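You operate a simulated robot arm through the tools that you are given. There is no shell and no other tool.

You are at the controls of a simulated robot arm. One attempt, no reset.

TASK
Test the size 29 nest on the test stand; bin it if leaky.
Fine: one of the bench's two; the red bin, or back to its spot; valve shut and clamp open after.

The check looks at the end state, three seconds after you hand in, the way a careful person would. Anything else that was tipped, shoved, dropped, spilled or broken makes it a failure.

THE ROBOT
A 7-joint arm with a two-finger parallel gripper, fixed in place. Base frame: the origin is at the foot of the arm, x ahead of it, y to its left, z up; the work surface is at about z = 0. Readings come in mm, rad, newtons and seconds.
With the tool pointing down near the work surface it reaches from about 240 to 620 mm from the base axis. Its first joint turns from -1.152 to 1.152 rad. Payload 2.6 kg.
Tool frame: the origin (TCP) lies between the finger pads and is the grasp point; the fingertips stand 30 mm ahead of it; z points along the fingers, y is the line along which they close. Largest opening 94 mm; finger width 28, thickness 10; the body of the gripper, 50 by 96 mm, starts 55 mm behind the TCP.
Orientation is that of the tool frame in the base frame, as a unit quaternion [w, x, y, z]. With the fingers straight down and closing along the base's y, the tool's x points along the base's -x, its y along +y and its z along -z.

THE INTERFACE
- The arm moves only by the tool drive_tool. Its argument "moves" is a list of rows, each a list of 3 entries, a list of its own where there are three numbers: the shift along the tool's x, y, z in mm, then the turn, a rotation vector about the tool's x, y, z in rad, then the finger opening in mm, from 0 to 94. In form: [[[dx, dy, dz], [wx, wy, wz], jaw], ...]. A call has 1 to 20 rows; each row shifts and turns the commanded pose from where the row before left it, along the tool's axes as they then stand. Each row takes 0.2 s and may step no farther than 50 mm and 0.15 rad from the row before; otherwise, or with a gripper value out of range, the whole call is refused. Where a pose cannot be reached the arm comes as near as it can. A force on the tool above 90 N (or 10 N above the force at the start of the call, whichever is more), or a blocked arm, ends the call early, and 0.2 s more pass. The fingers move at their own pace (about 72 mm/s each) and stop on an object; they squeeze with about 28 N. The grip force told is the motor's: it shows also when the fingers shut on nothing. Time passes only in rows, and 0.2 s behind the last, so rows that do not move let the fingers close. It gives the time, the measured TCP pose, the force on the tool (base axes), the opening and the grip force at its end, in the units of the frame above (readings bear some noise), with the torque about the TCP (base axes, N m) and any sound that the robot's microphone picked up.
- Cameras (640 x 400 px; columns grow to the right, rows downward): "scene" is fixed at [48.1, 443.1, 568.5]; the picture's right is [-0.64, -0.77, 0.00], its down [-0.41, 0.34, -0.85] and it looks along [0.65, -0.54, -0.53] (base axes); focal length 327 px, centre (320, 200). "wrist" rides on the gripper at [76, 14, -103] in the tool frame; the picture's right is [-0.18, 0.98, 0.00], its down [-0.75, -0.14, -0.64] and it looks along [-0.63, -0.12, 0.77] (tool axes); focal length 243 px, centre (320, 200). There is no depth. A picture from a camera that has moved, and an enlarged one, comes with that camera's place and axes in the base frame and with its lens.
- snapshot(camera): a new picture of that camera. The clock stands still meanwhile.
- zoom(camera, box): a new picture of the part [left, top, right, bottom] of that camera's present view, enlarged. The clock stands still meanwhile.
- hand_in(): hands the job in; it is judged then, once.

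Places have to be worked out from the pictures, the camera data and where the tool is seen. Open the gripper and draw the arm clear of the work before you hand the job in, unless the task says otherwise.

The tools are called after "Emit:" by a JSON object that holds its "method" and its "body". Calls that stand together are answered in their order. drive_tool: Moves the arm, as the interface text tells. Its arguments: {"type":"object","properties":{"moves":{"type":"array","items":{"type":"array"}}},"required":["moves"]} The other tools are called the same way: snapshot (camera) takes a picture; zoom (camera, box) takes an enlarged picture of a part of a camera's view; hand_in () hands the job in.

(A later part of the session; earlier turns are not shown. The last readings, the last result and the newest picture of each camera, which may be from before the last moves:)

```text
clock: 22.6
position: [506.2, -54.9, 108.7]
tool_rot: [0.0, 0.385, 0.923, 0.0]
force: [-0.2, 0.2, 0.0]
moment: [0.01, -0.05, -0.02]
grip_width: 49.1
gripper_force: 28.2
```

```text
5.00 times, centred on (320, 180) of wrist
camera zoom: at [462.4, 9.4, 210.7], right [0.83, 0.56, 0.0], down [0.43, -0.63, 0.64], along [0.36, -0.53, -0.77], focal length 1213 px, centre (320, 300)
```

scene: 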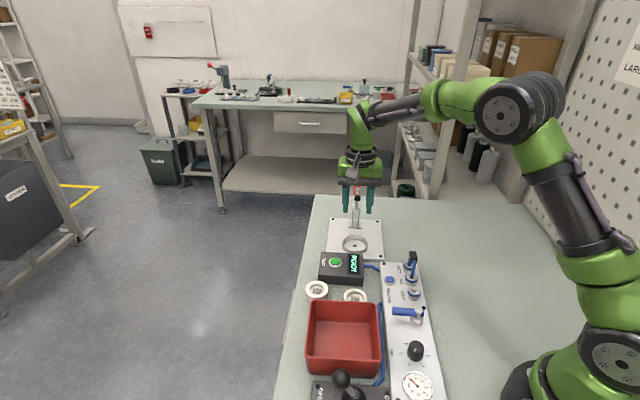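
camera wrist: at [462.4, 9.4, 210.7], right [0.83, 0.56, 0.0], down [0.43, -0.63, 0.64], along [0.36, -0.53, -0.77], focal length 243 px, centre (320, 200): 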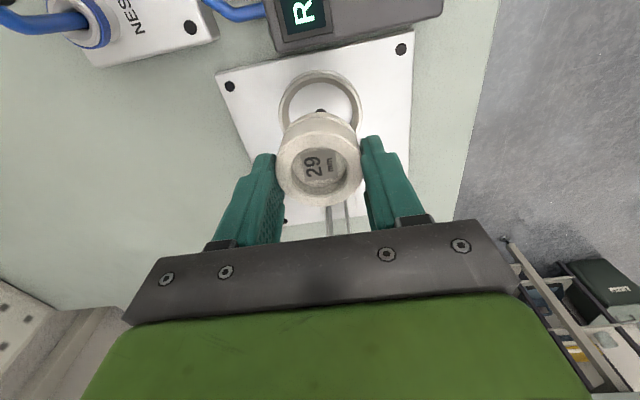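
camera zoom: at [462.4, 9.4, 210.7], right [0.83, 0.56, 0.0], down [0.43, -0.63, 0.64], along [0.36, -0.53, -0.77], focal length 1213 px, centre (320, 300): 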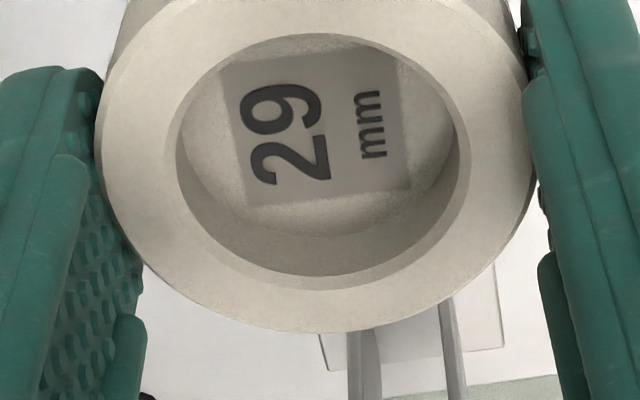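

Alignment is within 1 mm (ring slightly to +y). I correct 0.9 mm and lower gently until the part is ~1.7 mm above the cup floor.

Emit:
{"method": "drive_tool", "body": {"moves": [[[0, 0.9, 5], [0, 0, 0], 30], [[0, 0, 8], [0, 0, 0], 30], [[0, 0, 10], [0, 0, 0], 30], [[0, 0, 10], [0, 0, 0], 30], [[0, 0, 8], [0, 0, 0], 30], [[0, 0, 6], [0, 0, 0], 30], [[0, 0, 4], [0, 0, 0], 30], [[0, 0, 3], [0, 0, 0], 30], [[0, 0, 2], [0, 0, 0], 30], [[0, 0, 1.5], [0, 0, 0], 30], [[0, 0, 0], [0, 0, 0], 30]]}}

Emit:
{"method": "snapshot", "body": {"camera": "wrist"}}

Emit:
{"method": "zoom", "body": {"camera": "scene", "box": [290, 180, 418, 260]}}

```text
clock: 24.0
position: [509.5, -53.8, 74.6]
tool_rot: [0.007, 0.388, 0.922, 0.003]
force: [-6.8, 1.3, 9.8]
moment: [-0.44, -0.76, -0.16]
grip_width: 49.1
gripper_force: 28.0
stopped in row 6: the force on the tool passed its limit at 98 N (the readings are from after the stop); the commanded pose is now the measured one
```

```text
taken
camera wrist: at [464.5, 11.1, 175.7], right [0.83, 0.55, 0.01], down [0.42, -0.64, 0.65], along [0.37, -0.53, -0.76], focal length 243 px, centre (320, 200)
```

wrist: 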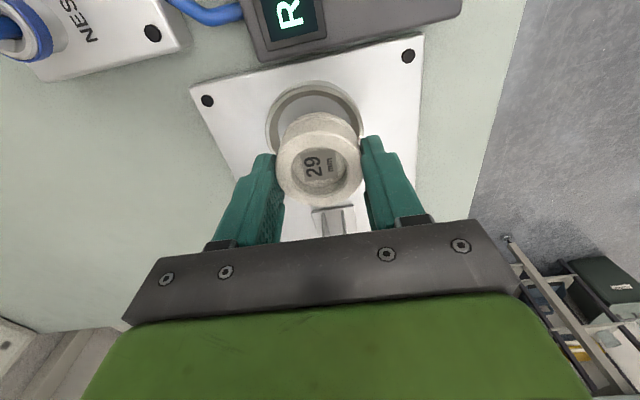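

```text
5.00 times, centred on (354, 220) of scene
camera zoom: at [48.1, 443.1, 568.5], right [-0.64, -0.77, 0.0], down [-0.41, 0.34, -0.85], along [0.65, -0.54, -0.53], focal length 1636 px, centre (150, 100)
```

zoom: 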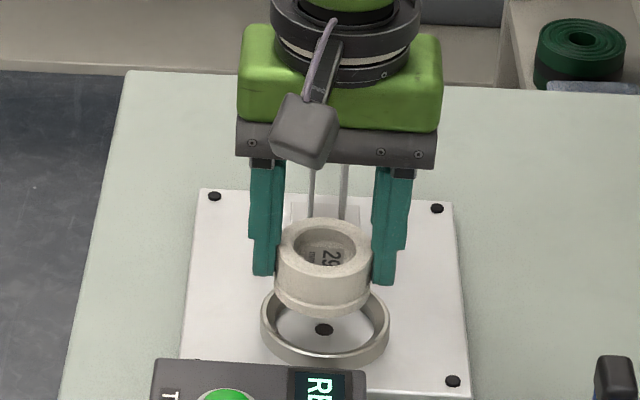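

The gripper body met something (98 N stop) at TCP z≈74 – most likely the clamp's upright arm/foot behind. I back straight up and inspect.

Emit:
{"method": "drive_tool", "body": {"moves": [[[0, 0, -4], [0, 0, 0], 30], [[0, 0, -8], [0, 0, 0], 30], [[0, 0, -10], [0, 0, 0], 30], [[0, 0, -10], [0, 0, 0], 30], [[0, 0, -10], [0, 0, 0], 30], [[0, 0, -8], [0, 0, 0], 30], [[0, 0, 0], [0, 0, 0], 30]]}}

Emit:
{"method": "snapshot", "body": {"camera": "wrist"}}

Emit:
{"method": "zoom", "body": {"camera": "scene", "box": [290, 150, 434, 240]}}

```text
clock: 25.6
position: [508.0, -53.9, 123.2]
tool_rot: [0.005, 0.388, 0.922, 0.004]
force: [-0.6, 1.2, -0.9]
moment: [0.0, 0.0, 0.0]
grip_width: 49.1
gripper_force: 27.8
```

```text
taken
camera wrist: at [463.9, 11.0, 224.4], right [0.83, 0.55, 0.01], down [0.42, -0.64, 0.65], along [0.37, -0.53, -0.76], focal length 243 px, centre (320, 200)
```

wrist: 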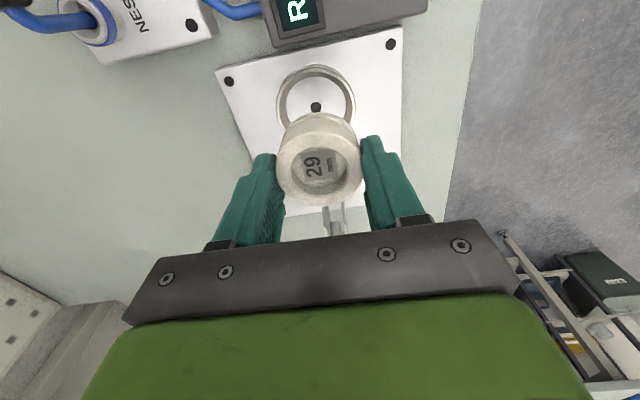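

```text
4.44 times, centred on (362, 195) of scene
camera zoom: at [48.1, 443.1, 568.5], right [-0.64, -0.77, 0.0], down [-0.41, 0.34, -0.85], along [0.65, -0.54, -0.53], focal length 1454 px, centre (133, 222)
```

zoom: 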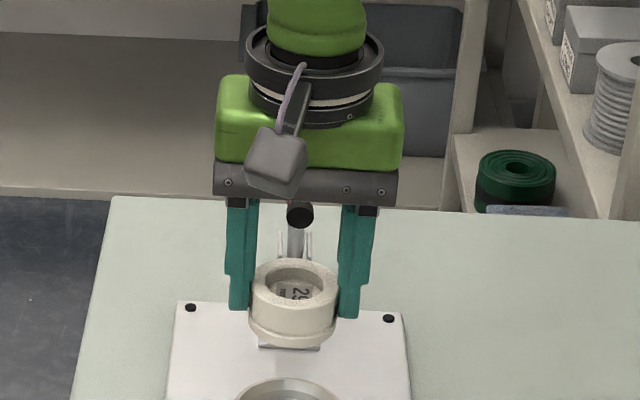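

The clamp still stands open as before; the moment reading says contact was ~50 mm toward the clamp, ~60 mm above the TCP, i.e. the gripper body against the foot. I move up and back, level the tool, and turn it so that the scene camera sees the gripper's side profile.

Emit:
{"method": "drive_tool", "body": {"moves": [[[0, 0, -10], [0.0112, 0.0062, -0.0062], 30], [[0, 0, -20], [0, 0, 0], 30], [[10, 0, -20], [0, 0, 0], 30], [[20, 0, -10], [0, 0, 0], 30], [[25, 0, 0], [0, 0, 0], 30], [[15, 0, 0], [0, 0, -0.05], 30], [[0, 0, 0], [0, 0, -0.12], 30], [[0, 0, 0], [0, 0, -0.14], 30], [[0, 0, 0], [0, 0, -0.14], 30], [[0, 0, 0], [0, 0, -0.14], 30], [[0, 0, 0], [0, 0, -0.14], 30], [[0, 0, 0], [0, 0, -0.14], 30], [[0, 0, 0], [0, 0, -0.14], 30], [[0, 0, 0], [0, 0, -0.14], 30], [[0, 0, 0], [0, 0, -0.14], 30], [[0, 0, 0], [0, 0, -0.14], 30], [[0, 0, 0], [0, 0, -0.12], 30], [[0, 0, 0], [0, 0, -0.06], 30], [[0, 0, 0], [0, 0, 0], 30]]}}

Emit:
{"method": "snapshot", "body": {"camera": "scene"}}

Emit:
{"method": "zoom", "body": {"camera": "scene", "box": [300, 120, 460, 220]}}

Emit:
{"method": "snapshot", "body": {"camera": "wrist"}}

```text
clock: 29.6
position: [460.1, -4.8, 181.9]
tool_rot: [-0.001, -0.399, 0.917, -0.001]
force: [-0.2, 0.0, 0.1]
moment: [0.01, 0.0, 0.0]
grip_width: 49.1
gripper_force: 28.2
```

```text
taken
```

scene: 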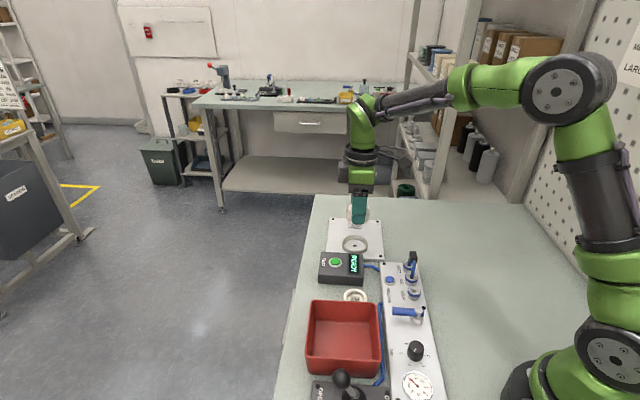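

```text
4.00 times, centred on (380, 170) of scene
camera zoom: at [48.1, 443.1, 568.5], right [-0.64, -0.77, 0.0], down [-0.41, 0.34, -0.85], along [0.65, -0.54, -0.53], focal length 1308 px, centre (80, 320)
```

zoom: 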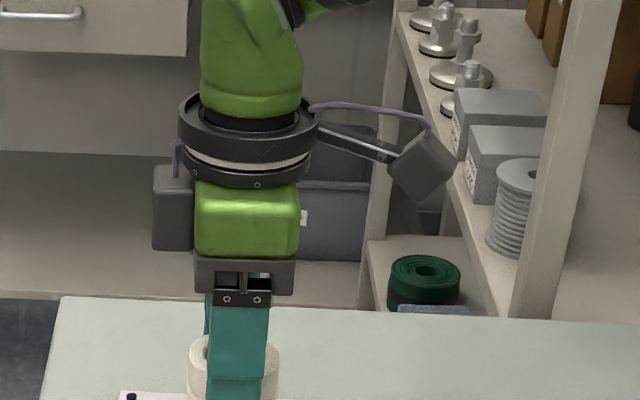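

```text
taken
camera wrist: at [396.2, -49.4, 284.8], right [-0.59, 0.81, 0.0], down [0.62, 0.46, 0.64], along [0.52, 0.38, -0.77], focal length 243 px, centre (320, 200)
```

wrist: 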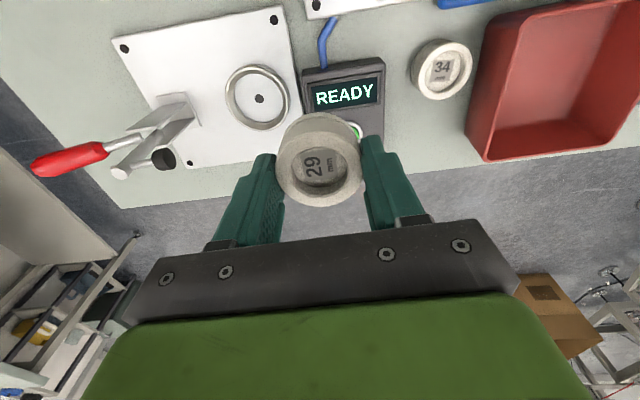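

The profile shows why: the gripper carries a grey motor box on its side opposite the camera (reaching ~50 mm out, ~60 mm above the TCP), and that struck the clamp foot. I'll turn the tool so the camera side faces past the clamp instead (yaw ≈110°, same finger line ±25°); first I check that this yaw is reachable here.

Emit:
{"method": "drive_tool", "body": {"moves": [[[0, 0, 0], [0, 0, -0.06], 30], [[0, 0, 0], [0, 0, -0.12], 30], [[0, 0, 0], [0, 0, -0.14], 30], [[0, 0, 0], [0, 0, -0.14], 30], [[0, 0, 0], [0, 0, -0.14], 30], [[0, 0, 0], [0, 0, -0.14], 30], [[0, 0, 0], [0, 0, -0.14], 30], [[0, 0, 0], [0, 0, -0.14], 30], [[0, 0, 0], [0, 0, -0.08], 30], [[0, 0, 0], [0, 0, 0], 30]]}}

Emit:
{"method": "snapshot", "body": {"camera": "wrist"}}

Emit:
{"method": "zoom", "body": {"camera": "scene", "box": [300, 120, 460, 220]}}

```text
clock: 31.8
position: [459.8, -3.6, 183.3]
tool_rot: [0.001, 0.819, -0.574, 0.001]
force: [-0.7, -0.1, -1.2]
moment: [-0.01, 0.0, 0.0]
grip_width: 49.3
gripper_force: 27.6
```

```text
taken
camera wrist: at [471.3, -80.0, 284.9], right [-0.99, -0.16, 0.0], down [-0.13, 0.76, 0.64], along [-0.1, 0.63, -0.77], focal length 243 px, centre (320, 200)
```

wrist: 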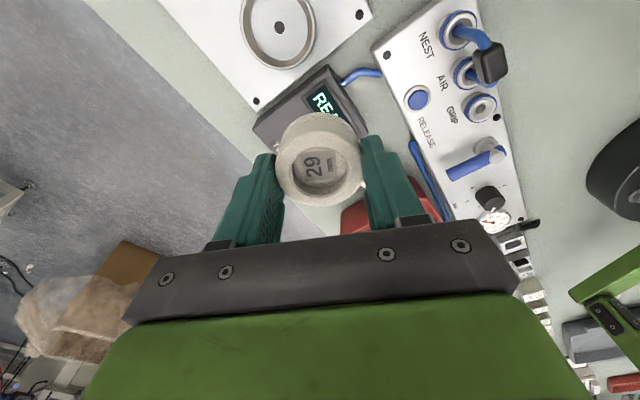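

```text
4.00 times, centred on (380, 170) of scene
camera zoom: at [48.1, 443.1, 568.5], right [-0.64, -0.77, 0.0], down [-0.41, 0.34, -0.85], along [0.65, -0.54, -0.53], focal length 1308 px, centre (80, 320)
```

zoom: 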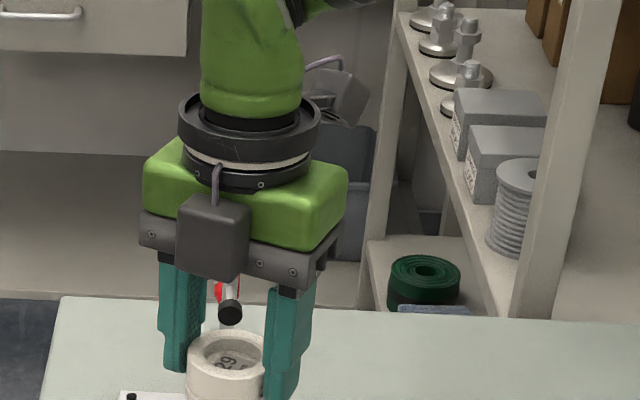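

Yaw 110° is reachable and the motor box now faces away from the clamp. I move over the cup at TCP z≈125 and check alignment.

Emit:
{"method": "drive_tool", "body": {"moves": [[[3.6, -1.6, 3.5], [0, 0, 0], 30], [[7.3, -3.2, 7], [0, 0, 0], 30], [[10.3, -4.5, 9.9], [0, 0, 0], 30], [[10.3, -4.5, 9.9], [0, 0, 0], 30], [[10.3, -4.5, 9.9], [0, 0, 0], 30], [[9.1, -4, 8.7], [0, 0, 0], 30], [[6.1, -2.7, 5.8], [0, 0, 0], 30], [[3.7, -1.5, 3.5], [0, 0, 0], 30], [[0, 0, 0], [0, 0, 0], 30]]}}

Emit:
{"method": "snapshot", "body": {"camera": "wrist"}}

Emit:
{"method": "zoom", "body": {"camera": "wrist", "box": [256, 60, 384, 140]}}

Emit:
{"method": "zoom", "body": {"camera": "wrist", "box": [256, 140, 384, 220]}}

Emit:
{"method": "zoom", "body": {"camera": "scene", "box": [290, 150, 434, 240]}}

```text
clock: 33.8
position: [505.4, -52.1, 125.3]
tool_rot: [0.0, 0.819, -0.574, 0.0]
force: [0.1, 0.3, 0.4]
moment: [0.04, -0.02, -0.03]
grip_width: 49.3
gripper_force: 27.8
```

```text
taken
camera wrist: at [516.8, -128.5, 226.8], right [-0.99, -0.16, 0.0], down [-0.12, 0.76, 0.64], along [-0.1, 0.63, -0.77], focal length 243 px, centre (320, 200)
```

wrist: 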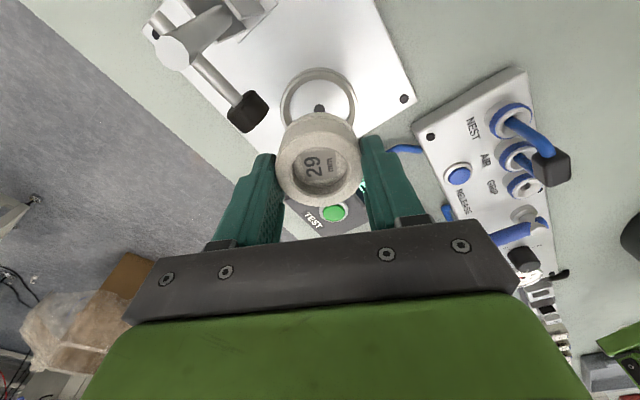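

```text
5.00 times, centred on (320, 100) of wrist
camera zoom: at [516.8, -128.5, 226.8], right [-0.99, -0.16, 0.0], down [-0.12, 0.76, 0.64], along [-0.1, 0.63, -0.77], focal length 1213 px, centre (320, 700)
```

zoom: 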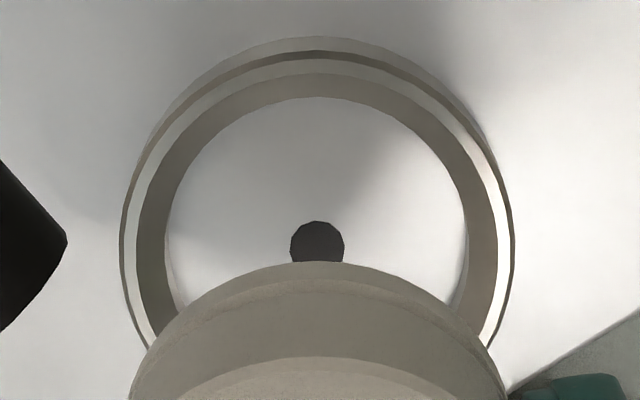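

```text
5.00 times, centred on (320, 180) of wrist
camera zoom: at [516.8, -128.5, 226.8], right [-0.99, -0.16, 0.0], down [-0.12, 0.76, 0.64], along [-0.1, 0.63, -0.77], focal length 1213 px, centre (320, 300)
```

zoom: 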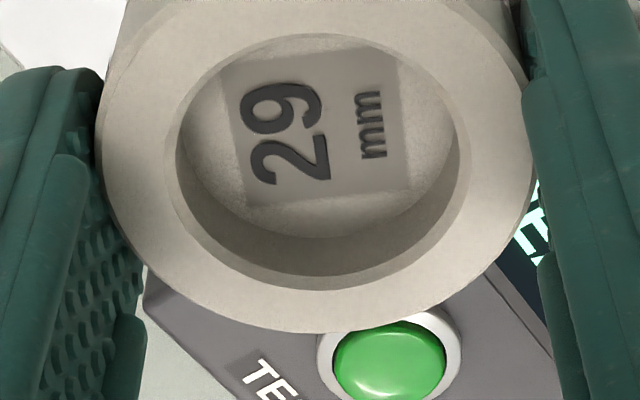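

```text
4.44 times, centred on (362, 195) of scene
camera zoom: at [48.1, 443.1, 568.5], right [-0.64, -0.77, 0.0], down [-0.41, 0.34, -0.85], along [0.65, -0.54, -0.53], focal length 1454 px, centre (133, 222)
```

zoom: 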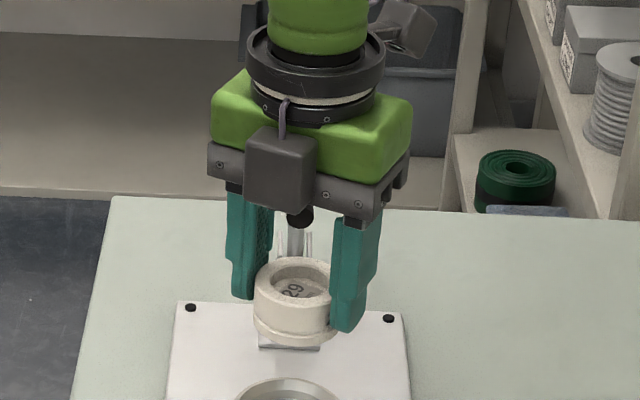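

Ring and part are aligned within ~1 mm, and the clamp foot is clear of the gripper by ~8 mm at this yaw. I descend until the part bottom is just above the ring and check.

Emit:
{"method": "drive_tool", "body": {"moves": [[[0, 0, 5], [0, 0, 0], 30], [[0, 0, 9], [0, 0, 0], 30], [[0, 0, 12], [0, 0, 0], 30], [[0, 0, 12], [0, 0, 0], 30], [[0, 0, 10], [0, 0, 0], 30], [[0, 0, 8], [0, 0, 0], 30], [[0, 0, 5], [0, 0, 0], 30], [[0, 0, 2.3], [0, 0, 0], 30], [[0, 0, 0], [0, 0, 0], 30]]}}

Emit:
{"method": "snapshot", "body": {"camera": "wrist"}}

Emit:
{"method": "zoom", "body": {"camera": "scene", "box": [290, 180, 418, 260]}}

```text
clock: 35.8
position: [505.9, -51.6, 61.1]
tool_rot: [0.0, 0.819, -0.574, 0.0]
force: [-0.2, -1.4, -0.6]
moment: [-0.03, 0.0, -0.02]
grip_width: 49.4
gripper_force: 28.5
```

```text
taken
camera wrist: at [516.5, -128.1, 163.5], right [-0.99, -0.16, 0.0], down [-0.12, 0.76, 0.64], along [-0.1, 0.63, -0.77], focal length 243 px, centre (320, 200)
```

wrist: 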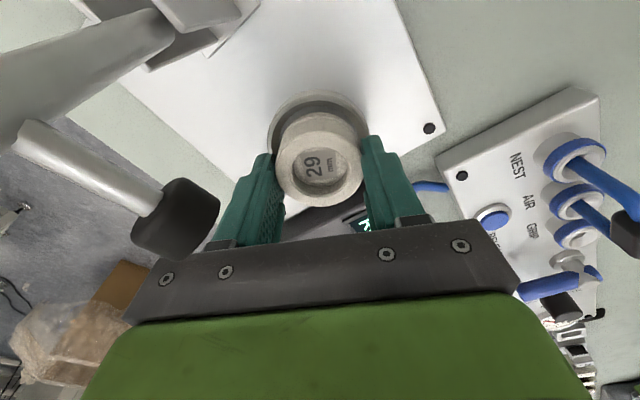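

```text
5.00 times, centred on (354, 220) of scene
camera zoom: at [48.1, 443.1, 568.5], right [-0.64, -0.77, 0.0], down [-0.41, 0.34, -0.85], along [0.65, -0.54, -0.53], focal length 1636 px, centre (150, 100)
```

zoom: 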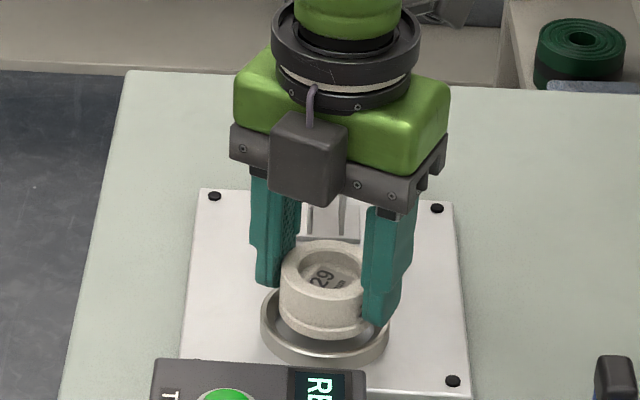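

All clear, no contact force. I lower the last 10 mm gently.

Emit:
{"method": "drive_tool", "body": {"moves": [[[0, 0, 3], [0, 0, 0], 30], [[0, 0, 3], [0, 0, 0], 30], [[0, 0, 2], [0, 0, 0], 30], [[0, 0, 1.5], [0, 0, 0], 30], [[0, 0, 1], [0, 0, 0], 30], [[0, 0, 0], [0, 0, 0], 30]]}}

Emit:
{"method": "zoom", "body": {"camera": "wrist", "box": [240, 90, 400, 190]}}

Emit:
{"method": "zoom", "body": {"camera": "scene", "box": [322, 215, 386, 255]}}

```text
clock: 37.2
position: [506.0, -51.9, 52.1]
tool_rot: [0.0, 0.819, -0.574, 0.0]
force: [-0.3, 0.0, -0.1]
moment: [0.01, -0.04, 0.01]
grip_width: 49.2
gripper_force: 28.2
```

```text
4.00 times, centred on (320, 140) of wrist
camera zoom: at [516.5, -128.2, 153.2], right [-0.99, -0.16, 0.0], down [-0.12, 0.76, 0.64], along [-0.1, 0.63, -0.77], focal length 970 px, centre (320, 440)
```

zoom: 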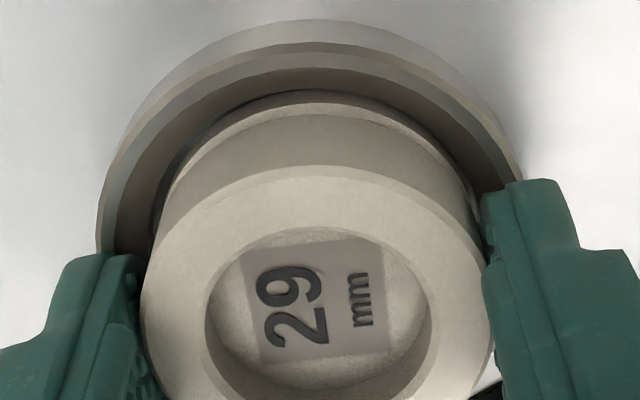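

```text
10.00 times, centred on (354, 235) of scene
camera zoom: at [48.1, 443.1, 568.5], right [-0.64, -0.77, 0.0], down [-0.41, 0.34, -0.85], along [0.65, -0.54, -0.53], focal length 3271 px, centre (-20, -150)
```

zoom: 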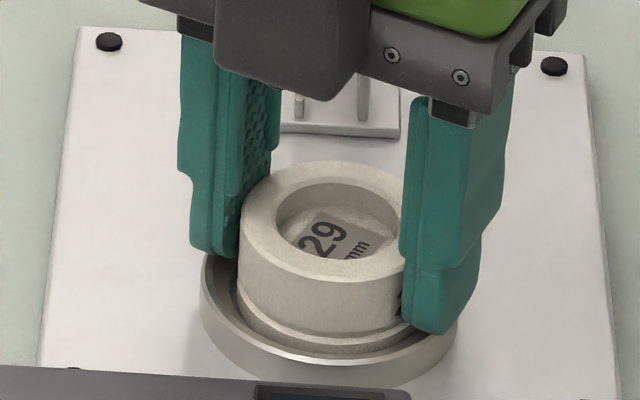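

Part is within the bore, fingertips just above the ring. I open the fingers and let it seat.

Emit:
{"method": "drive_tool", "body": {"moves": [[[0, 0, 0], [0, 0, 0], 52], [[0, 0, 0], [0, 0, 0], 58], [[0, 0, 0], [0, 0, 0], 64], [[0, 0, 0], [0, 0, 0], 64]]}}

Emit:
{"method": "zoom", "body": {"camera": "wrist", "box": [240, 90, 400, 190]}}

Emit:
{"method": "zoom", "body": {"camera": "scene", "box": [322, 215, 386, 255]}}

```text
clock: 38.2
position: [505.6, -52.2, 51.6]
tool_rot: [0.001, 0.818, -0.575, 0.0]
force: [0.4, -0.4, 0.5]
moment: [-0.01, 0.02, 0.01]
grip_width: 64.1
gripper_force: 0.0
```

```text
4.00 times, centred on (320, 140) of wrist
camera zoom: at [516.5, -128.1, 153.4], right [-0.99, -0.16, 0.0], down [-0.12, 0.76, 0.64], along [-0.1, 0.63, -0.77], focal length 970 px, centre (320, 440)
```

zoom: 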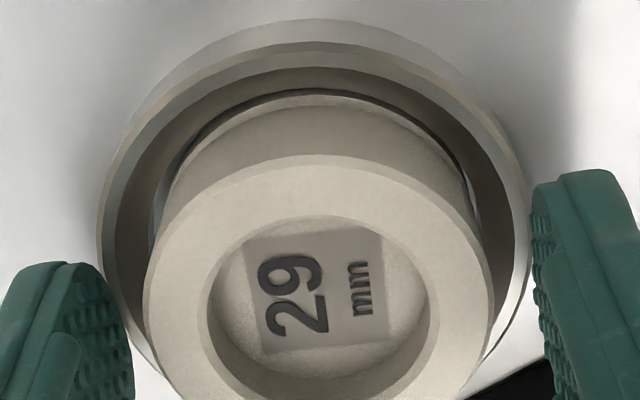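

```text
10.00 times, centred on (354, 235) of scene
camera zoom: at [48.1, 443.1, 568.5], right [-0.64, -0.77, 0.0], down [-0.41, 0.34, -0.85], along [0.65, -0.54, -0.53], focal length 3271 px, centre (-20, -150)
```

zoom: 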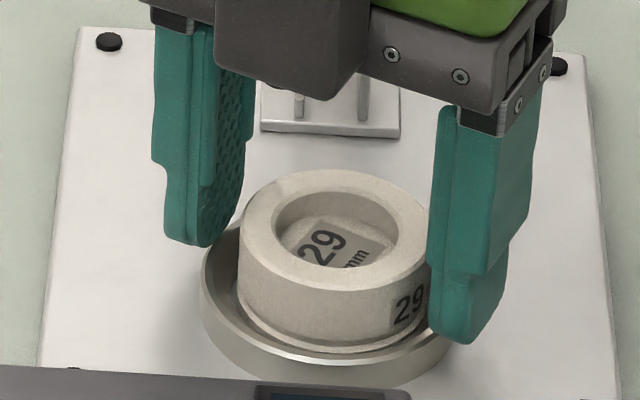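

Part 29 is seated level in the cup. I raise straight up out of the way, then turn back to yaw ≈ -45° for working the clamp handle.

Emit:
{"method": "drive_tool", "body": {"moves": [[[0, 0, -10], [0, 0, 0], 64], [[0, 0, -25], [0, 0, 0], 64], [[0, 0, -30], [0, 0, 0], 64], [[0, 0, -30], [0, 0, 0], 64], [[0, 0, -35], [0, 0, 0], 64], [[0, 0, -30], [0, 0, 0], 64], [[0, 0, 0], [0, 0, 0], 64]]}}

Emit:
{"method": "zoom", "body": {"camera": "wrist", "box": [160, 0, 400, 150]}}

Emit:
{"method": "zoom", "body": {"camera": "scene", "box": [314, 200, 394, 250]}}

```text
clock: 39.8
position: [506.3, -53.0, 211.9]
tool_rot: [0.0, 0.818, -0.575, 0.0]
force: [1.0, -0.4, 1.0]
moment: [0.05, 0.0, 0.02]
grip_width: 63.9
gripper_force: 0.1
```

```text
2.67 times, centred on (280, 75) of wrist
camera zoom: at [517.3, -128.0, 313.3], right [-0.99, -0.16, 0.0], down [-0.12, 0.76, 0.64], along [-0.1, 0.63, -0.77], focal length 647 px, centre (427, 533)
```

zoom: 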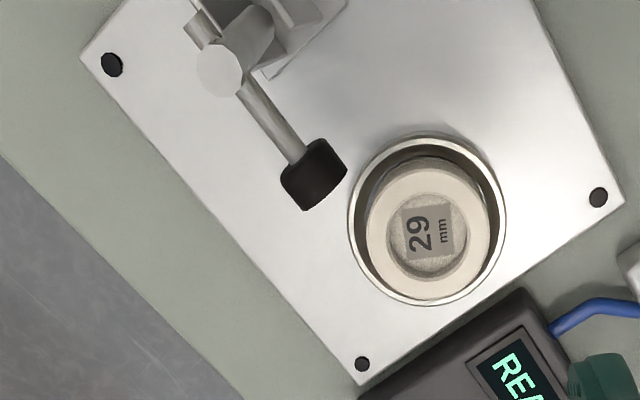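

```text
8.00 times, centred on (354, 225) of scene
camera zoom: at [48.1, 443.1, 568.5], right [-0.64, -0.77, 0.0], down [-0.41, 0.34, -0.85], along [0.65, -0.54, -0.53], focal length 2617 px, centre (48, 0)
```

zoom: 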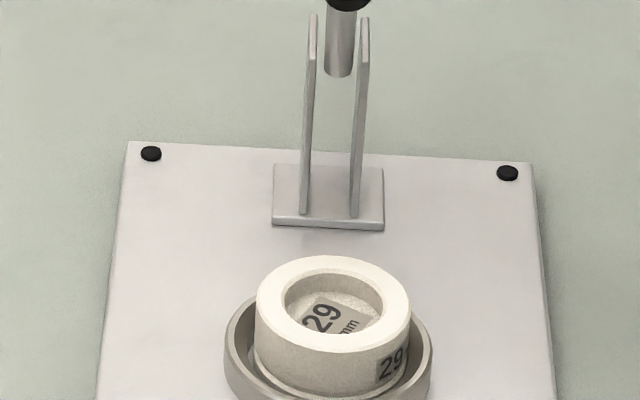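

Part sits level in the cup. I rotate the tool back to yaw -45° at this height.

Emit:
{"method": "drive_tool", "body": {"moves": [[[0, 0, 0], [0, 0, 0.1425], 60], [[0, 0, 0], [0, 0, 0.1425], 50], [[0, 0, 0], [0, 0, 0.1425], 50], [[0, 0, 0], [0, 0, 0.1425], 50], [[0, 0, 0], [0, 0, 0.1425], 50], [[0, 0, 0], [0, 0, 0.1425], 50], [[0, 0, 0], [0, 0, 0.1425], 50], [[0, 0, 0], [0, 0, 0.1425], 50], [[0, 0, 0], [0, 0, 0.1425], 50], [[0, 0, 0], [0, 0, 0.1425], 50], [[0, 0, 0], [0, 0, 0.1425], 50], [[0, 0, 0], [0, 0, 0.1425], 50], [[0, 0, 0], [0, 0, 0.1425], 50], [[0, 0, 0], [0, 0, 0.1425], 50], [[0, 0, 0], [0, 0, 0.1425], 50], [[0, 0, 0], [0, 0, 0.1425], 50], [[0, 0, 0], [0, 0, 0.1425], 50], [[0, 0, 0], [0, 0, 0.1425], 50], [[0, 0, 0], [0, 0, 0.1425], 50], [[0, 0, 0], [0, 0, 0], 50]]}}

Emit:
{"method": "snapshot", "body": {"camera": "wrist"}}

```text
clock: 44.0
position: [503.8, -52.1, 211.8]
tool_rot: [0.0, 0.385, 0.923, 0.0]
force: [0.0, 0.3, -0.8]
moment: [-0.01, 0.01, 0.0]
grip_width: 49.7
gripper_force: 0.1
```

```text
taken
camera wrist: at [460.6, 13.1, 312.7], right [0.83, 0.56, 0.0], down [0.43, -0.63, 0.64], along [0.36, -0.53, -0.77], focal length 243 px, centre (320, 200)
```

wrist: 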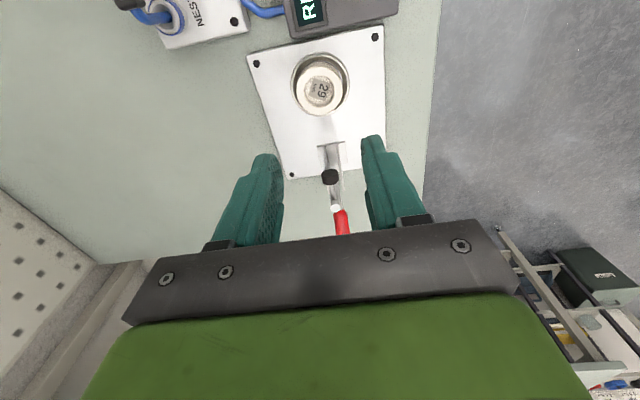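

Now I move outward along the clamp line to get a top view of the handle.

Emit:
{"method": "drive_tool", "body": {"moves": [[[-30, 0, 0], [0, 0, 0], 50], [[-35, 0, 0], [0, 0, 0], 50], [[-35, 0, 0], [0, 0, 0], 50], [[0, 0, 0], [0, 0, 0], 50]]}}

Emit:
{"method": "snapshot", "body": {"camera": "wrist"}}

Emit:
{"method": "zoom", "body": {"camera": "wrist", "box": [240, 60, 400, 160]}}

```text
clock: 45.0
position: [575.4, -122.1, 211.2]
tool_rot: [0.0, 0.383, 0.924, 0.0]
force: [0.0, -0.5, 0.2]
moment: [0.01, 0.0, 0.0]
grip_width: 50.0
gripper_force: 0.1
```

```text
taken
camera wrist: at [530.8, -58.0, 313.1], right [0.83, 0.56, 0.0], down [0.43, -0.63, 0.64], along [0.36, -0.53, -0.77], focal length 243 px, centre (320, 200)
```

wrist: 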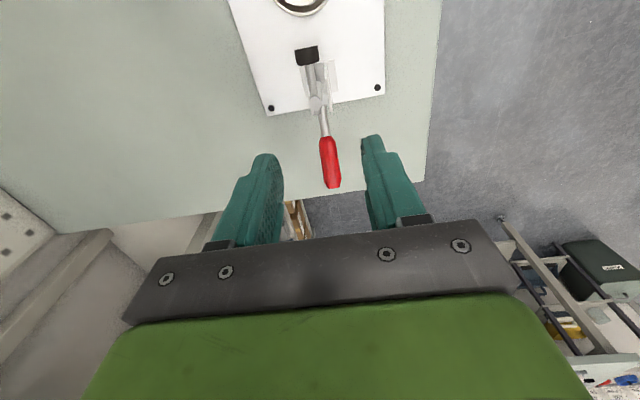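

```text
4.00 times, centred on (320, 110) of wrist
camera zoom: at [530.8, -58.0, 313.1], right [0.83, 0.56, 0.0], down [0.43, -0.63, 0.64], along [0.36, -0.53, -0.77], focal length 970 px, centre (320, 560)
```

zoom: 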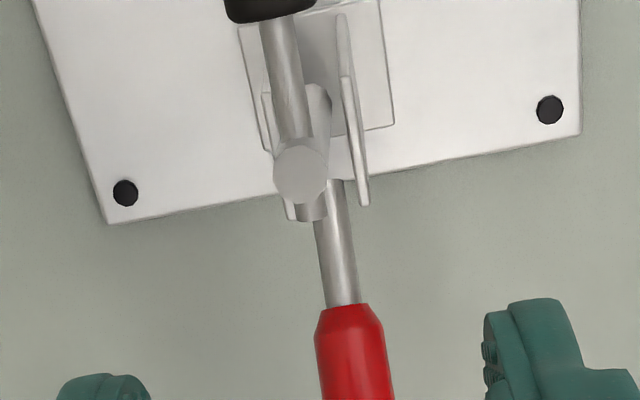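

Handle: red base at about (597,-142,89), tip (628,-176,111), essentially in the stand's midplane. I tilt the tool 12° outward (to extend reach) and approach the handle with fingers straddling it, stopping ~40 mm short to check.

Emit:
{"method": "drive_tool", "body": {"moves": [[[0, 0, 0], [0, -0.105, 0], 50], [[0, 0, 0], [0, -0.105, 0], 50], [[-8, 0.5, 26], [0, 0, 0], 50], [[-8, 0, 27], [0, 0, 0], 50], [[-7.4, 0, 27], [0, 0, 0], 50], [[0, 0, 0], [0, 0, 0], 50]]}}

Emit:
{"method": "snapshot", "body": {"camera": "wrist"}}

Emit:
{"method": "zoom", "body": {"camera": "scene", "box": [290, 140, 418, 220]}}

```text
clock: 46.4
position: [603.0, -151.6, 137.1]
tool_rot: [0.098, 0.382, 0.918, -0.041]
force: [0.9, -0.6, 0.3]
moment: [0.01, 0.0, 0.03]
grip_width: 50.0
gripper_force: 0.1
```

```text
taken
camera wrist: at [545.6, -72.5, 221.2], right [0.82, 0.57, 0.04], down [0.32, -0.53, 0.79], along [0.47, -0.64, -0.62], focal length 243 px, centre (320, 200)
```

wrist: 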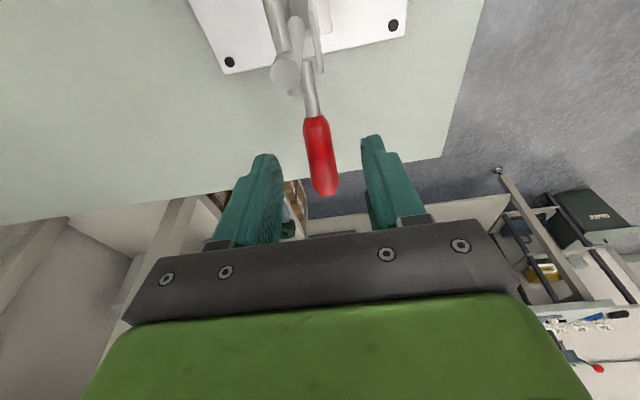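

```text
5.00 times, centred on (354, 180) of scene
camera zoom: at [48.1, 443.1, 568.5], right [-0.64, -0.77, 0.0], down [-0.41, 0.34, -0.85], along [0.65, -0.54, -0.53], focal length 1636 px, centre (150, 300)
```

zoom: 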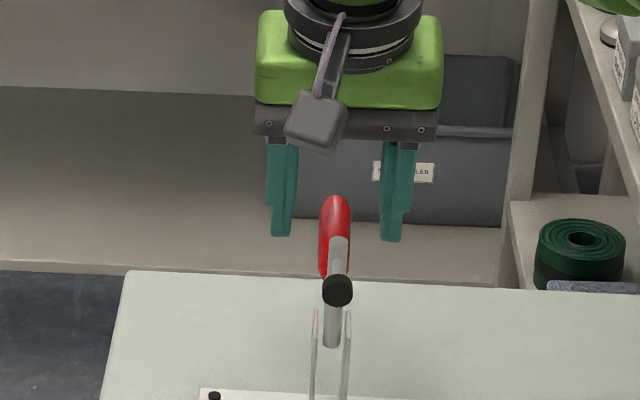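

Fingers straddle the handle line nicely. I advance the last 40 mm along the tool axis and close gently on the handle.

Emit:
{"method": "drive_tool", "body": {"moves": [[[0, 0.5, 15], [0, 0, 0], 50], [[0.7, 0, 14], [0, 0, 0], 50], [[0.6, 0, 10.5], [0, 0, 0], 50], [[0, 0, 0], [0, 0, 0], 50]]}}

Emit:
{"method": "snapshot", "body": {"camera": "wrist"}}

Emit:
{"method": "zoom", "body": {"camera": "scene", "box": [290, 140, 418, 220]}}

```text
clock: 47.4
position: [610.0, -156.6, 99.0]
tool_rot: [0.098, 0.381, 0.918, -0.041]
force: [-0.4, -0.1, 0.7]
moment: [0.0, 0.01, -0.01]
grip_width: 50.1
gripper_force: 0.1
```

```text
taken
camera wrist: at [551.2, -77.4, 182.4], right [0.82, 0.57, 0.04], down [0.32, -0.53, 0.79], along [0.46, -0.64, -0.62], focal length 243 px, centre (320, 200)
```

wrist: 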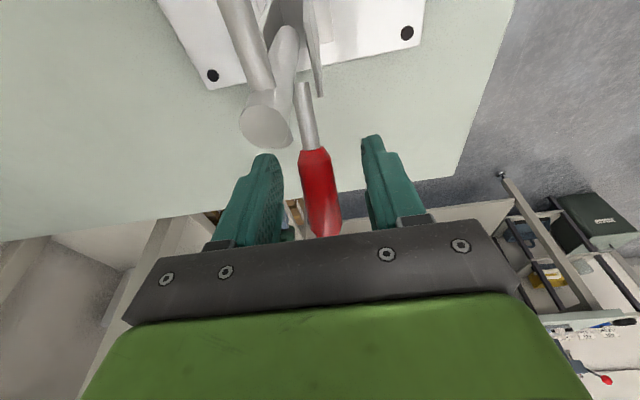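

```text
5.00 times, centred on (354, 180) of scene
camera zoom: at [48.1, 443.1, 568.5], right [-0.64, -0.77, 0.0], down [-0.41, 0.34, -0.85], along [0.65, -0.54, -0.53], focal length 1636 px, centre (150, 300)
```

zoom: 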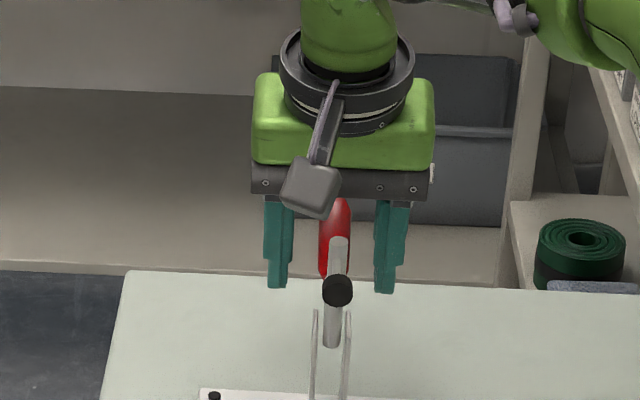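

The handle lies right at the grasp point. I close the fingers on it.

Emit:
{"method": "drive_tool", "body": {"moves": [[[0, 0, 0], [0, 0, 0], 25], [[0, 0, 0], [0, 0, 0], 5], [[0, 0, 0], [0, 0, 0], 5], [[0, 0, 0], [0, 0, 0], 5]]}}

Emit:
{"method": "zoom", "body": {"camera": "wrist", "box": [220, 90, 412, 210]}}

```text
clock: 48.4
position: [607.9, -156.5, 99.2]
tool_rot: [0.097, 0.382, 0.918, -0.041]
force: [-5.1, -1.8, -0.1]
moment: [0.01, -0.02, -0.04]
grip_width: 21.8
gripper_force: 45.0
```

```text
3.33 times, centred on (316, 150) of wrist
camera zoom: at [551.0, -77.7, 182.4], right [0.82, 0.57, 0.04], down [0.33, -0.53, 0.79], along [0.46, -0.64, -0.62], focal length 809 px, centre (333, 367)
```

zoom: 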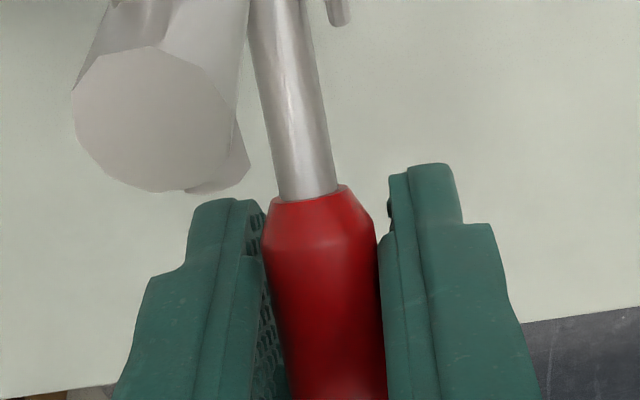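

Handle gripped (22 mm thick). I swing it along an arc about the estimated pivot, first 20°, and check forces and motion.

Emit:
{"method": "drive_tool", "body": {"moves": [[[2.2, -0.8, -5.2], [0, 0, 0], 5], [[2.3, 0, -5.2], [0, 0, 0], 5], [[3.1, 0, -4.7], [0, 0, 0], 5], [[3.1, 0, -4.8], [0, 0, 0], 5], [[0, 0, 0], [0, 0, 0], 5]]}}

Emit:
{"method": "zoom", "body": {"camera": "wrist", "box": [200, 0, 440, 150]}}

Emit:
{"method": "zoom", "body": {"camera": "scene", "box": [290, 150, 434, 240]}}

```text
clock: 49.6
position: [599.6, -144.8, 116.1]
tool_rot: [0.097, 0.382, 0.918, -0.041]
force: [16.4, -4.6, -11.4]
moment: [-0.63, -0.69, 0.13]
grip_width: 17.3
gripper_force: 45.3
```

```text
2.67 times, centred on (320, 75) of wrist
camera zoom: at [539.9, -67.2, 199.5], right [0.82, 0.57, 0.04], down [0.32, -0.52, 0.79], along [0.47, -0.64, -0.62], focal length 647 px, centre (320, 533)
```

zoom: 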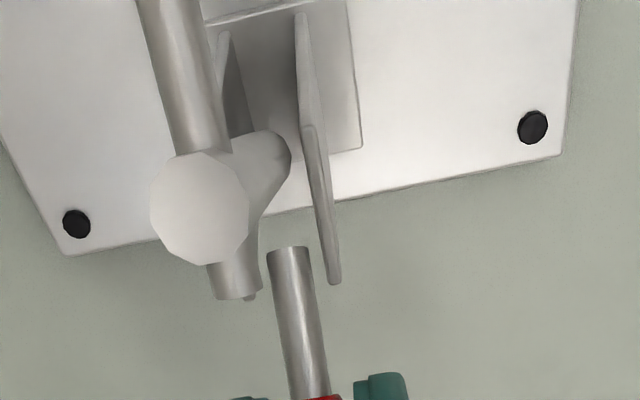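

```text
4.44 times, centred on (362, 195) of scene
camera zoom: at [48.2, 443.0, 568.5], right [-0.64, -0.77, 0.0], down [-0.41, 0.34, -0.85], along [0.65, -0.54, -0.53], focal length 1454 px, centre (133, 222)
```

zoom: 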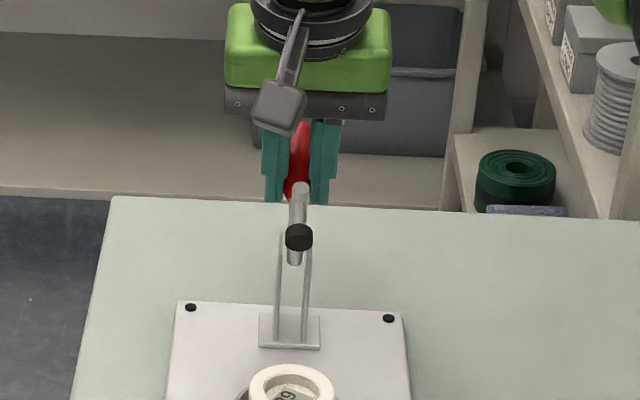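

The handle turned and the foot started to drop; resistance ~20 N. I look at the whole wrist view to verify pivot geometry.

Emit:
{"method": "snapshot", "body": {"camera": "wrist"}}

Emit:
{"method": "zoom", "body": {"camera": "scene", "box": [325, 165, 389, 205]}}

Emit:
{"method": "zoom", "body": {"camera": "scene", "box": [325, 190, 389, 230]}}

```text
taken
camera wrist: at [539.9, -67.2, 199.5], right [0.82, 0.57, 0.04], down [0.32, -0.52, 0.79], along [0.47, -0.64, -0.62], focal length 243 px, centre (320, 200)
```

wrist: 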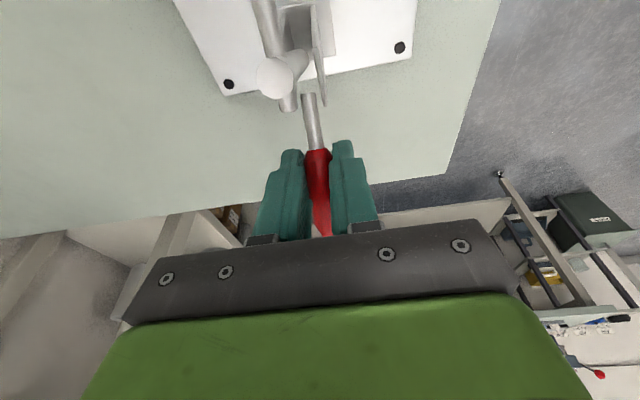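

```text
10.00 times, centred on (357, 185) of scene
camera zoom: at [48.2, 443.0, 568.5], right [-0.64, -0.77, 0.0], down [-0.41, 0.34, -0.85], along [0.65, -0.54, -0.53], focal length 3271 px, centre (-50, 350)
```

zoom: 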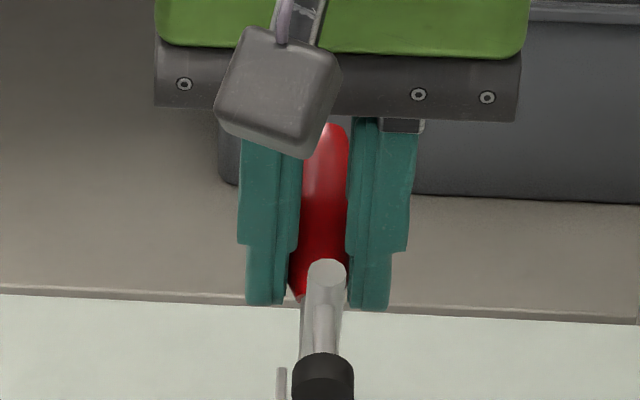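

```text
10.00 times, centred on (357, 210) of scene
camera zoom: at [48.2, 443.0, 568.5], right [-0.64, -0.77, 0.0], down [-0.41, 0.34, -0.85], along [0.65, -0.54, -0.53], focal length 3271 px, centre (-50, 100)
```

zoom: 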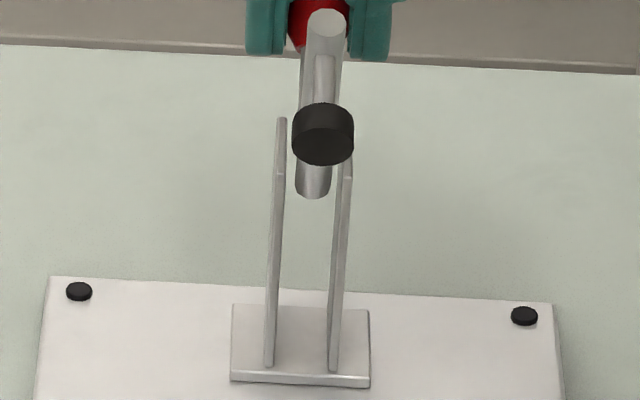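

Handle swings about the bracket; arm follows. I continue the arc another 20° in small steps.

Emit:
{"method": "drive_tool", "body": {"moves": [[[3.7, 0, -4], [0, 0, 0], 5], [[3.8, 0, -4], [0, 0, 0], 5], [[4.3, 0, -3.2], [0, 0, 0], 5], [[4.4, 0, -3.3], [0, 0, 0], 5], [[0, 0, 0], [0, 0, 0], 5]]}}

Emit:
{"method": "snapshot", "body": {"camera": "wrist"}}

Emit:
{"method": "zoom", "body": {"camera": "scene", "box": [314, 165, 410, 225]}}

```text
clock: 50.8
position: [586.3, -132.7, 128.0]
tool_rot: [0.101, 0.38, 0.918, -0.042]
force: [20.1, -8.1, -0.5]
moment: [-0.75, -0.94, 0.11]
grip_width: 17.0
gripper_force: 44.6
```

```text
taken
camera wrist: at [527.1, -54.7, 211.3], right [0.82, 0.57, 0.04], down [0.32, -0.52, 0.79], along [0.47, -0.64, -0.61], focal length 243 px, centre (320, 200)
```

wrist: 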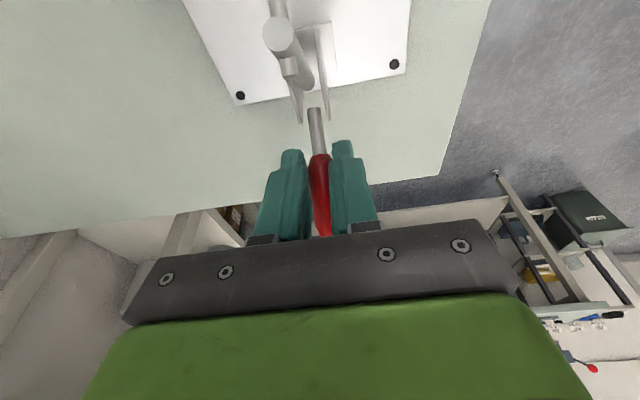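

```text
6.67 times, centred on (362, 195) of scene
camera zoom: at [48.1, 443.1, 568.5], right [-0.64, -0.77, 0.0], down [-0.41, 0.34, -0.85], along [0.65, -0.54, -0.53], focal length 2181 px, centre (40, 233)
```

zoom: 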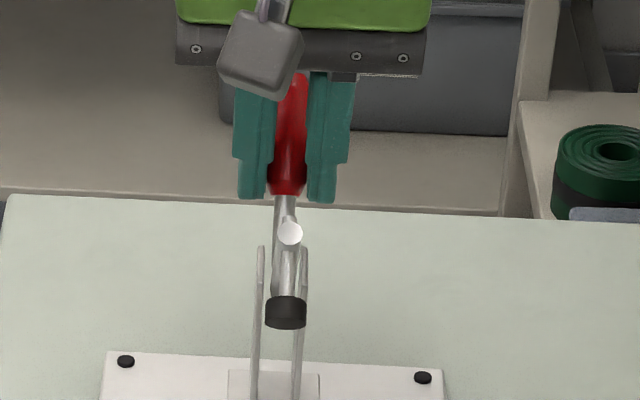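

Arm and foot are coming down steadily, resistance ~20 N. I continue another 20°.

Emit:
{"method": "drive_tool", "body": {"moves": [[[5, 0, -2.5], [0, 0, 0], 5], [[4.9, 0, -2.5], [0, 0, 0], 5], [[5.3, 0, -1.7], [0, 0, 0], 5], [[5.3, 0, -1.6], [0, 0, 0], 5], [[0, 0, 0], [0, 0, 0], 5]]}}

Emit:
{"method": "snapshot", "body": {"camera": "wrist"}}

Emit:
{"method": "zoom", "body": {"camera": "scene", "box": [314, 175, 410, 235]}}

```text
clock: 52.0
position: [569.2, -117.0, 130.1]
tool_rot: [0.096, 0.381, 0.918, -0.042]
force: [-0.5, -0.5, 0.2]
moment: [0.02, -0.01, 0.0]
grip_width: 5.2
gripper_force: 0.2
```

```text
taken
camera wrist: at [510.7, -37.8, 213.9], right [0.82, 0.57, 0.04], down [0.33, -0.53, 0.79], along [0.46, -0.63, -0.62], focal length 243 px, centre (320, 200)
```

wrist: 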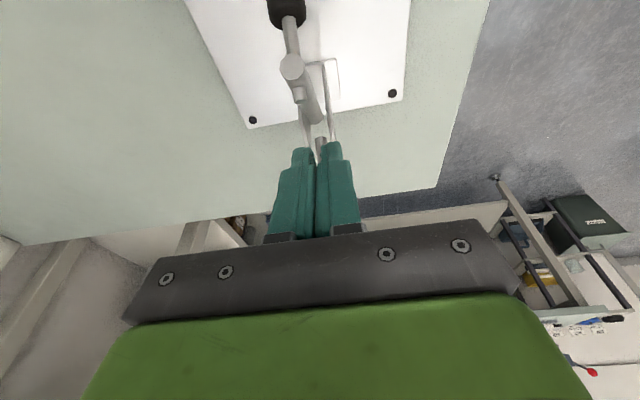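

```text
6.67 times, centred on (362, 205) of scene
camera zoom: at [48.1, 443.1, 568.5], right [-0.64, -0.77, 0.0], down [-0.41, 0.34, -0.85], along [0.65, -0.54, -0.53], focal length 2181 px, centre (40, 167)
```

zoom: 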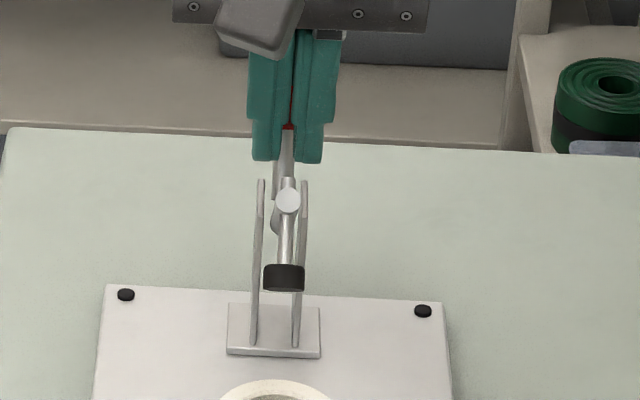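

The handle slipped out of the pads (fingers closed to 5 mm in front of it); arm is roughly 40° down and stays. I'll instead push the handle from behind: first raise clear above it.

Emit:
{"method": "drive_tool", "body": {"moves": [[[-2, 0, -20], [0, 0, 0], 5], [[-4, 0, -25], [0, 0, 0], 5], [[-6, 0, -25], [0, 0, 0], 5], [[-6, 0, -20], [0, 0, 0], 5], [[0, 0, 0], [0, 0, 0], 5]]}}

Emit:
{"method": "snapshot", "body": {"camera": "wrist"}}

Emit:
{"method": "zoom", "body": {"camera": "scene", "box": [314, 160, 410, 220]}}

```text
clock: 53.2
position: [568.4, -115.0, 223.7]
tool_rot: [0.097, 0.382, 0.918, -0.041]
force: [0.3, -0.3, 0.2]
moment: [-0.01, -0.02, -0.01]
grip_width: 5.3
gripper_force: 0.0
```

```text
taken
camera wrist: at [510.2, -37.4, 306.4], right [0.82, 0.57, 0.04], down [0.32, -0.53, 0.79], along [0.46, -0.64, -0.62], focal length 243 px, centre (320, 200)
```

wrist: 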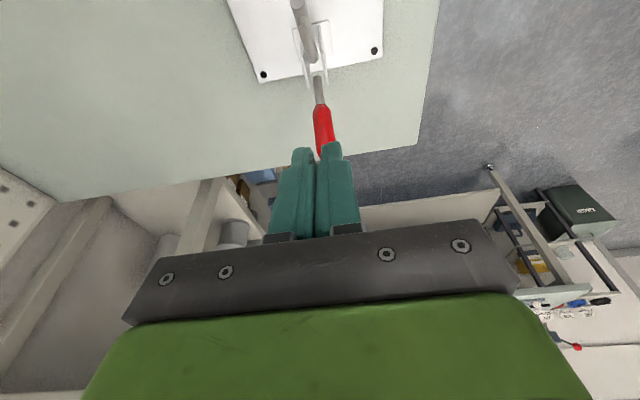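

```text
6.67 times, centred on (362, 190) of scene
camera zoom: at [48.1, 443.1, 568.5], right [-0.64, -0.77, 0.0], down [-0.41, 0.34, -0.85], along [0.65, -0.54, -0.53], focal length 2181 px, centre (40, 267)
```

zoom: 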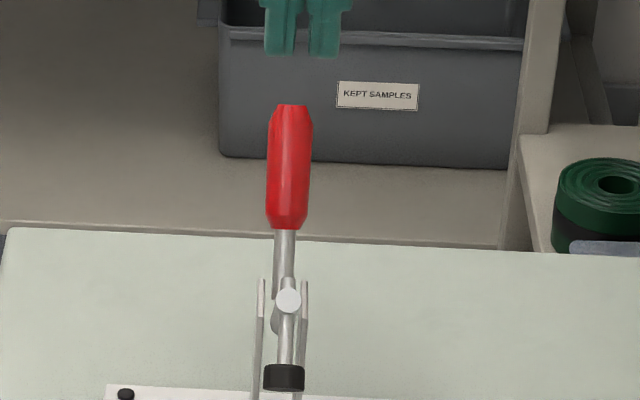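

Triangulation puts the handle at ~57° elevation now, tip about w=144, z=137. I go outward past it with closed fingers (checking reach), to come down behind it.

Emit:
{"method": "drive_tool", "body": {"moves": [[[-30, 0, 6.5], [0, 0, 0], 0], [[-30, 0, 6.5], [0, 0, 0], 0], [[-27, 0, 6], [0, 0, 0], 0], [[0, 0, 0], [0, 0, 0], 0]]}}

Emit:
{"method": "snapshot", "body": {"camera": "wrist"}}

Emit:
{"method": "zoom", "body": {"camera": "scene", "box": [314, 130, 410, 190]}}

```text
clock: 54.2
position: [607.3, -151.9, 219.8]
tool_rot: [0.097, 0.382, 0.918, -0.041]
force: [0.0, -0.1, 0.1]
moment: [0.01, 0.0, 0.0]
grip_width: 0.0
gripper_force: 28.0
out of reach, approached as far as the arm can: row 2, 3
```

```text
taken
camera wrist: at [548.0, -75.0, 303.0], right [0.82, 0.57, 0.04], down [0.33, -0.53, 0.79], along [0.46, -0.64, -0.62], focal length 243 px, centre (320, 200)
```

wrist: 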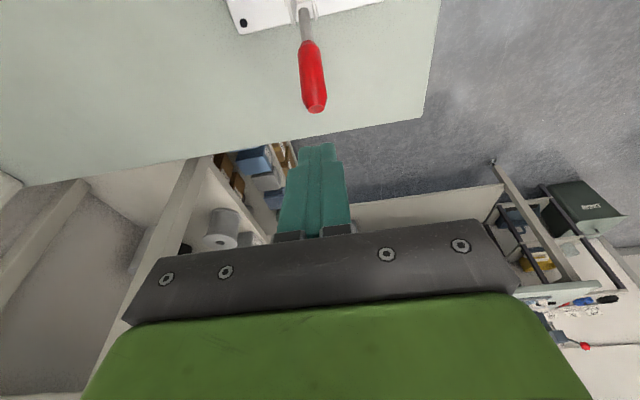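

```text
6.67 times, centred on (362, 160) of scene
camera zoom: at [48.1, 443.1, 568.5], right [-0.64, -0.77, 0.0], down [-0.41, 0.34, -0.85], along [0.65, -0.54, -0.53], focal length 2181 px, centre (40, 467)
```

zoom: 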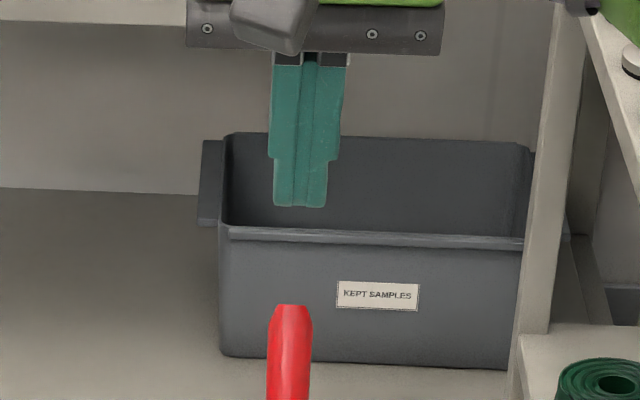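

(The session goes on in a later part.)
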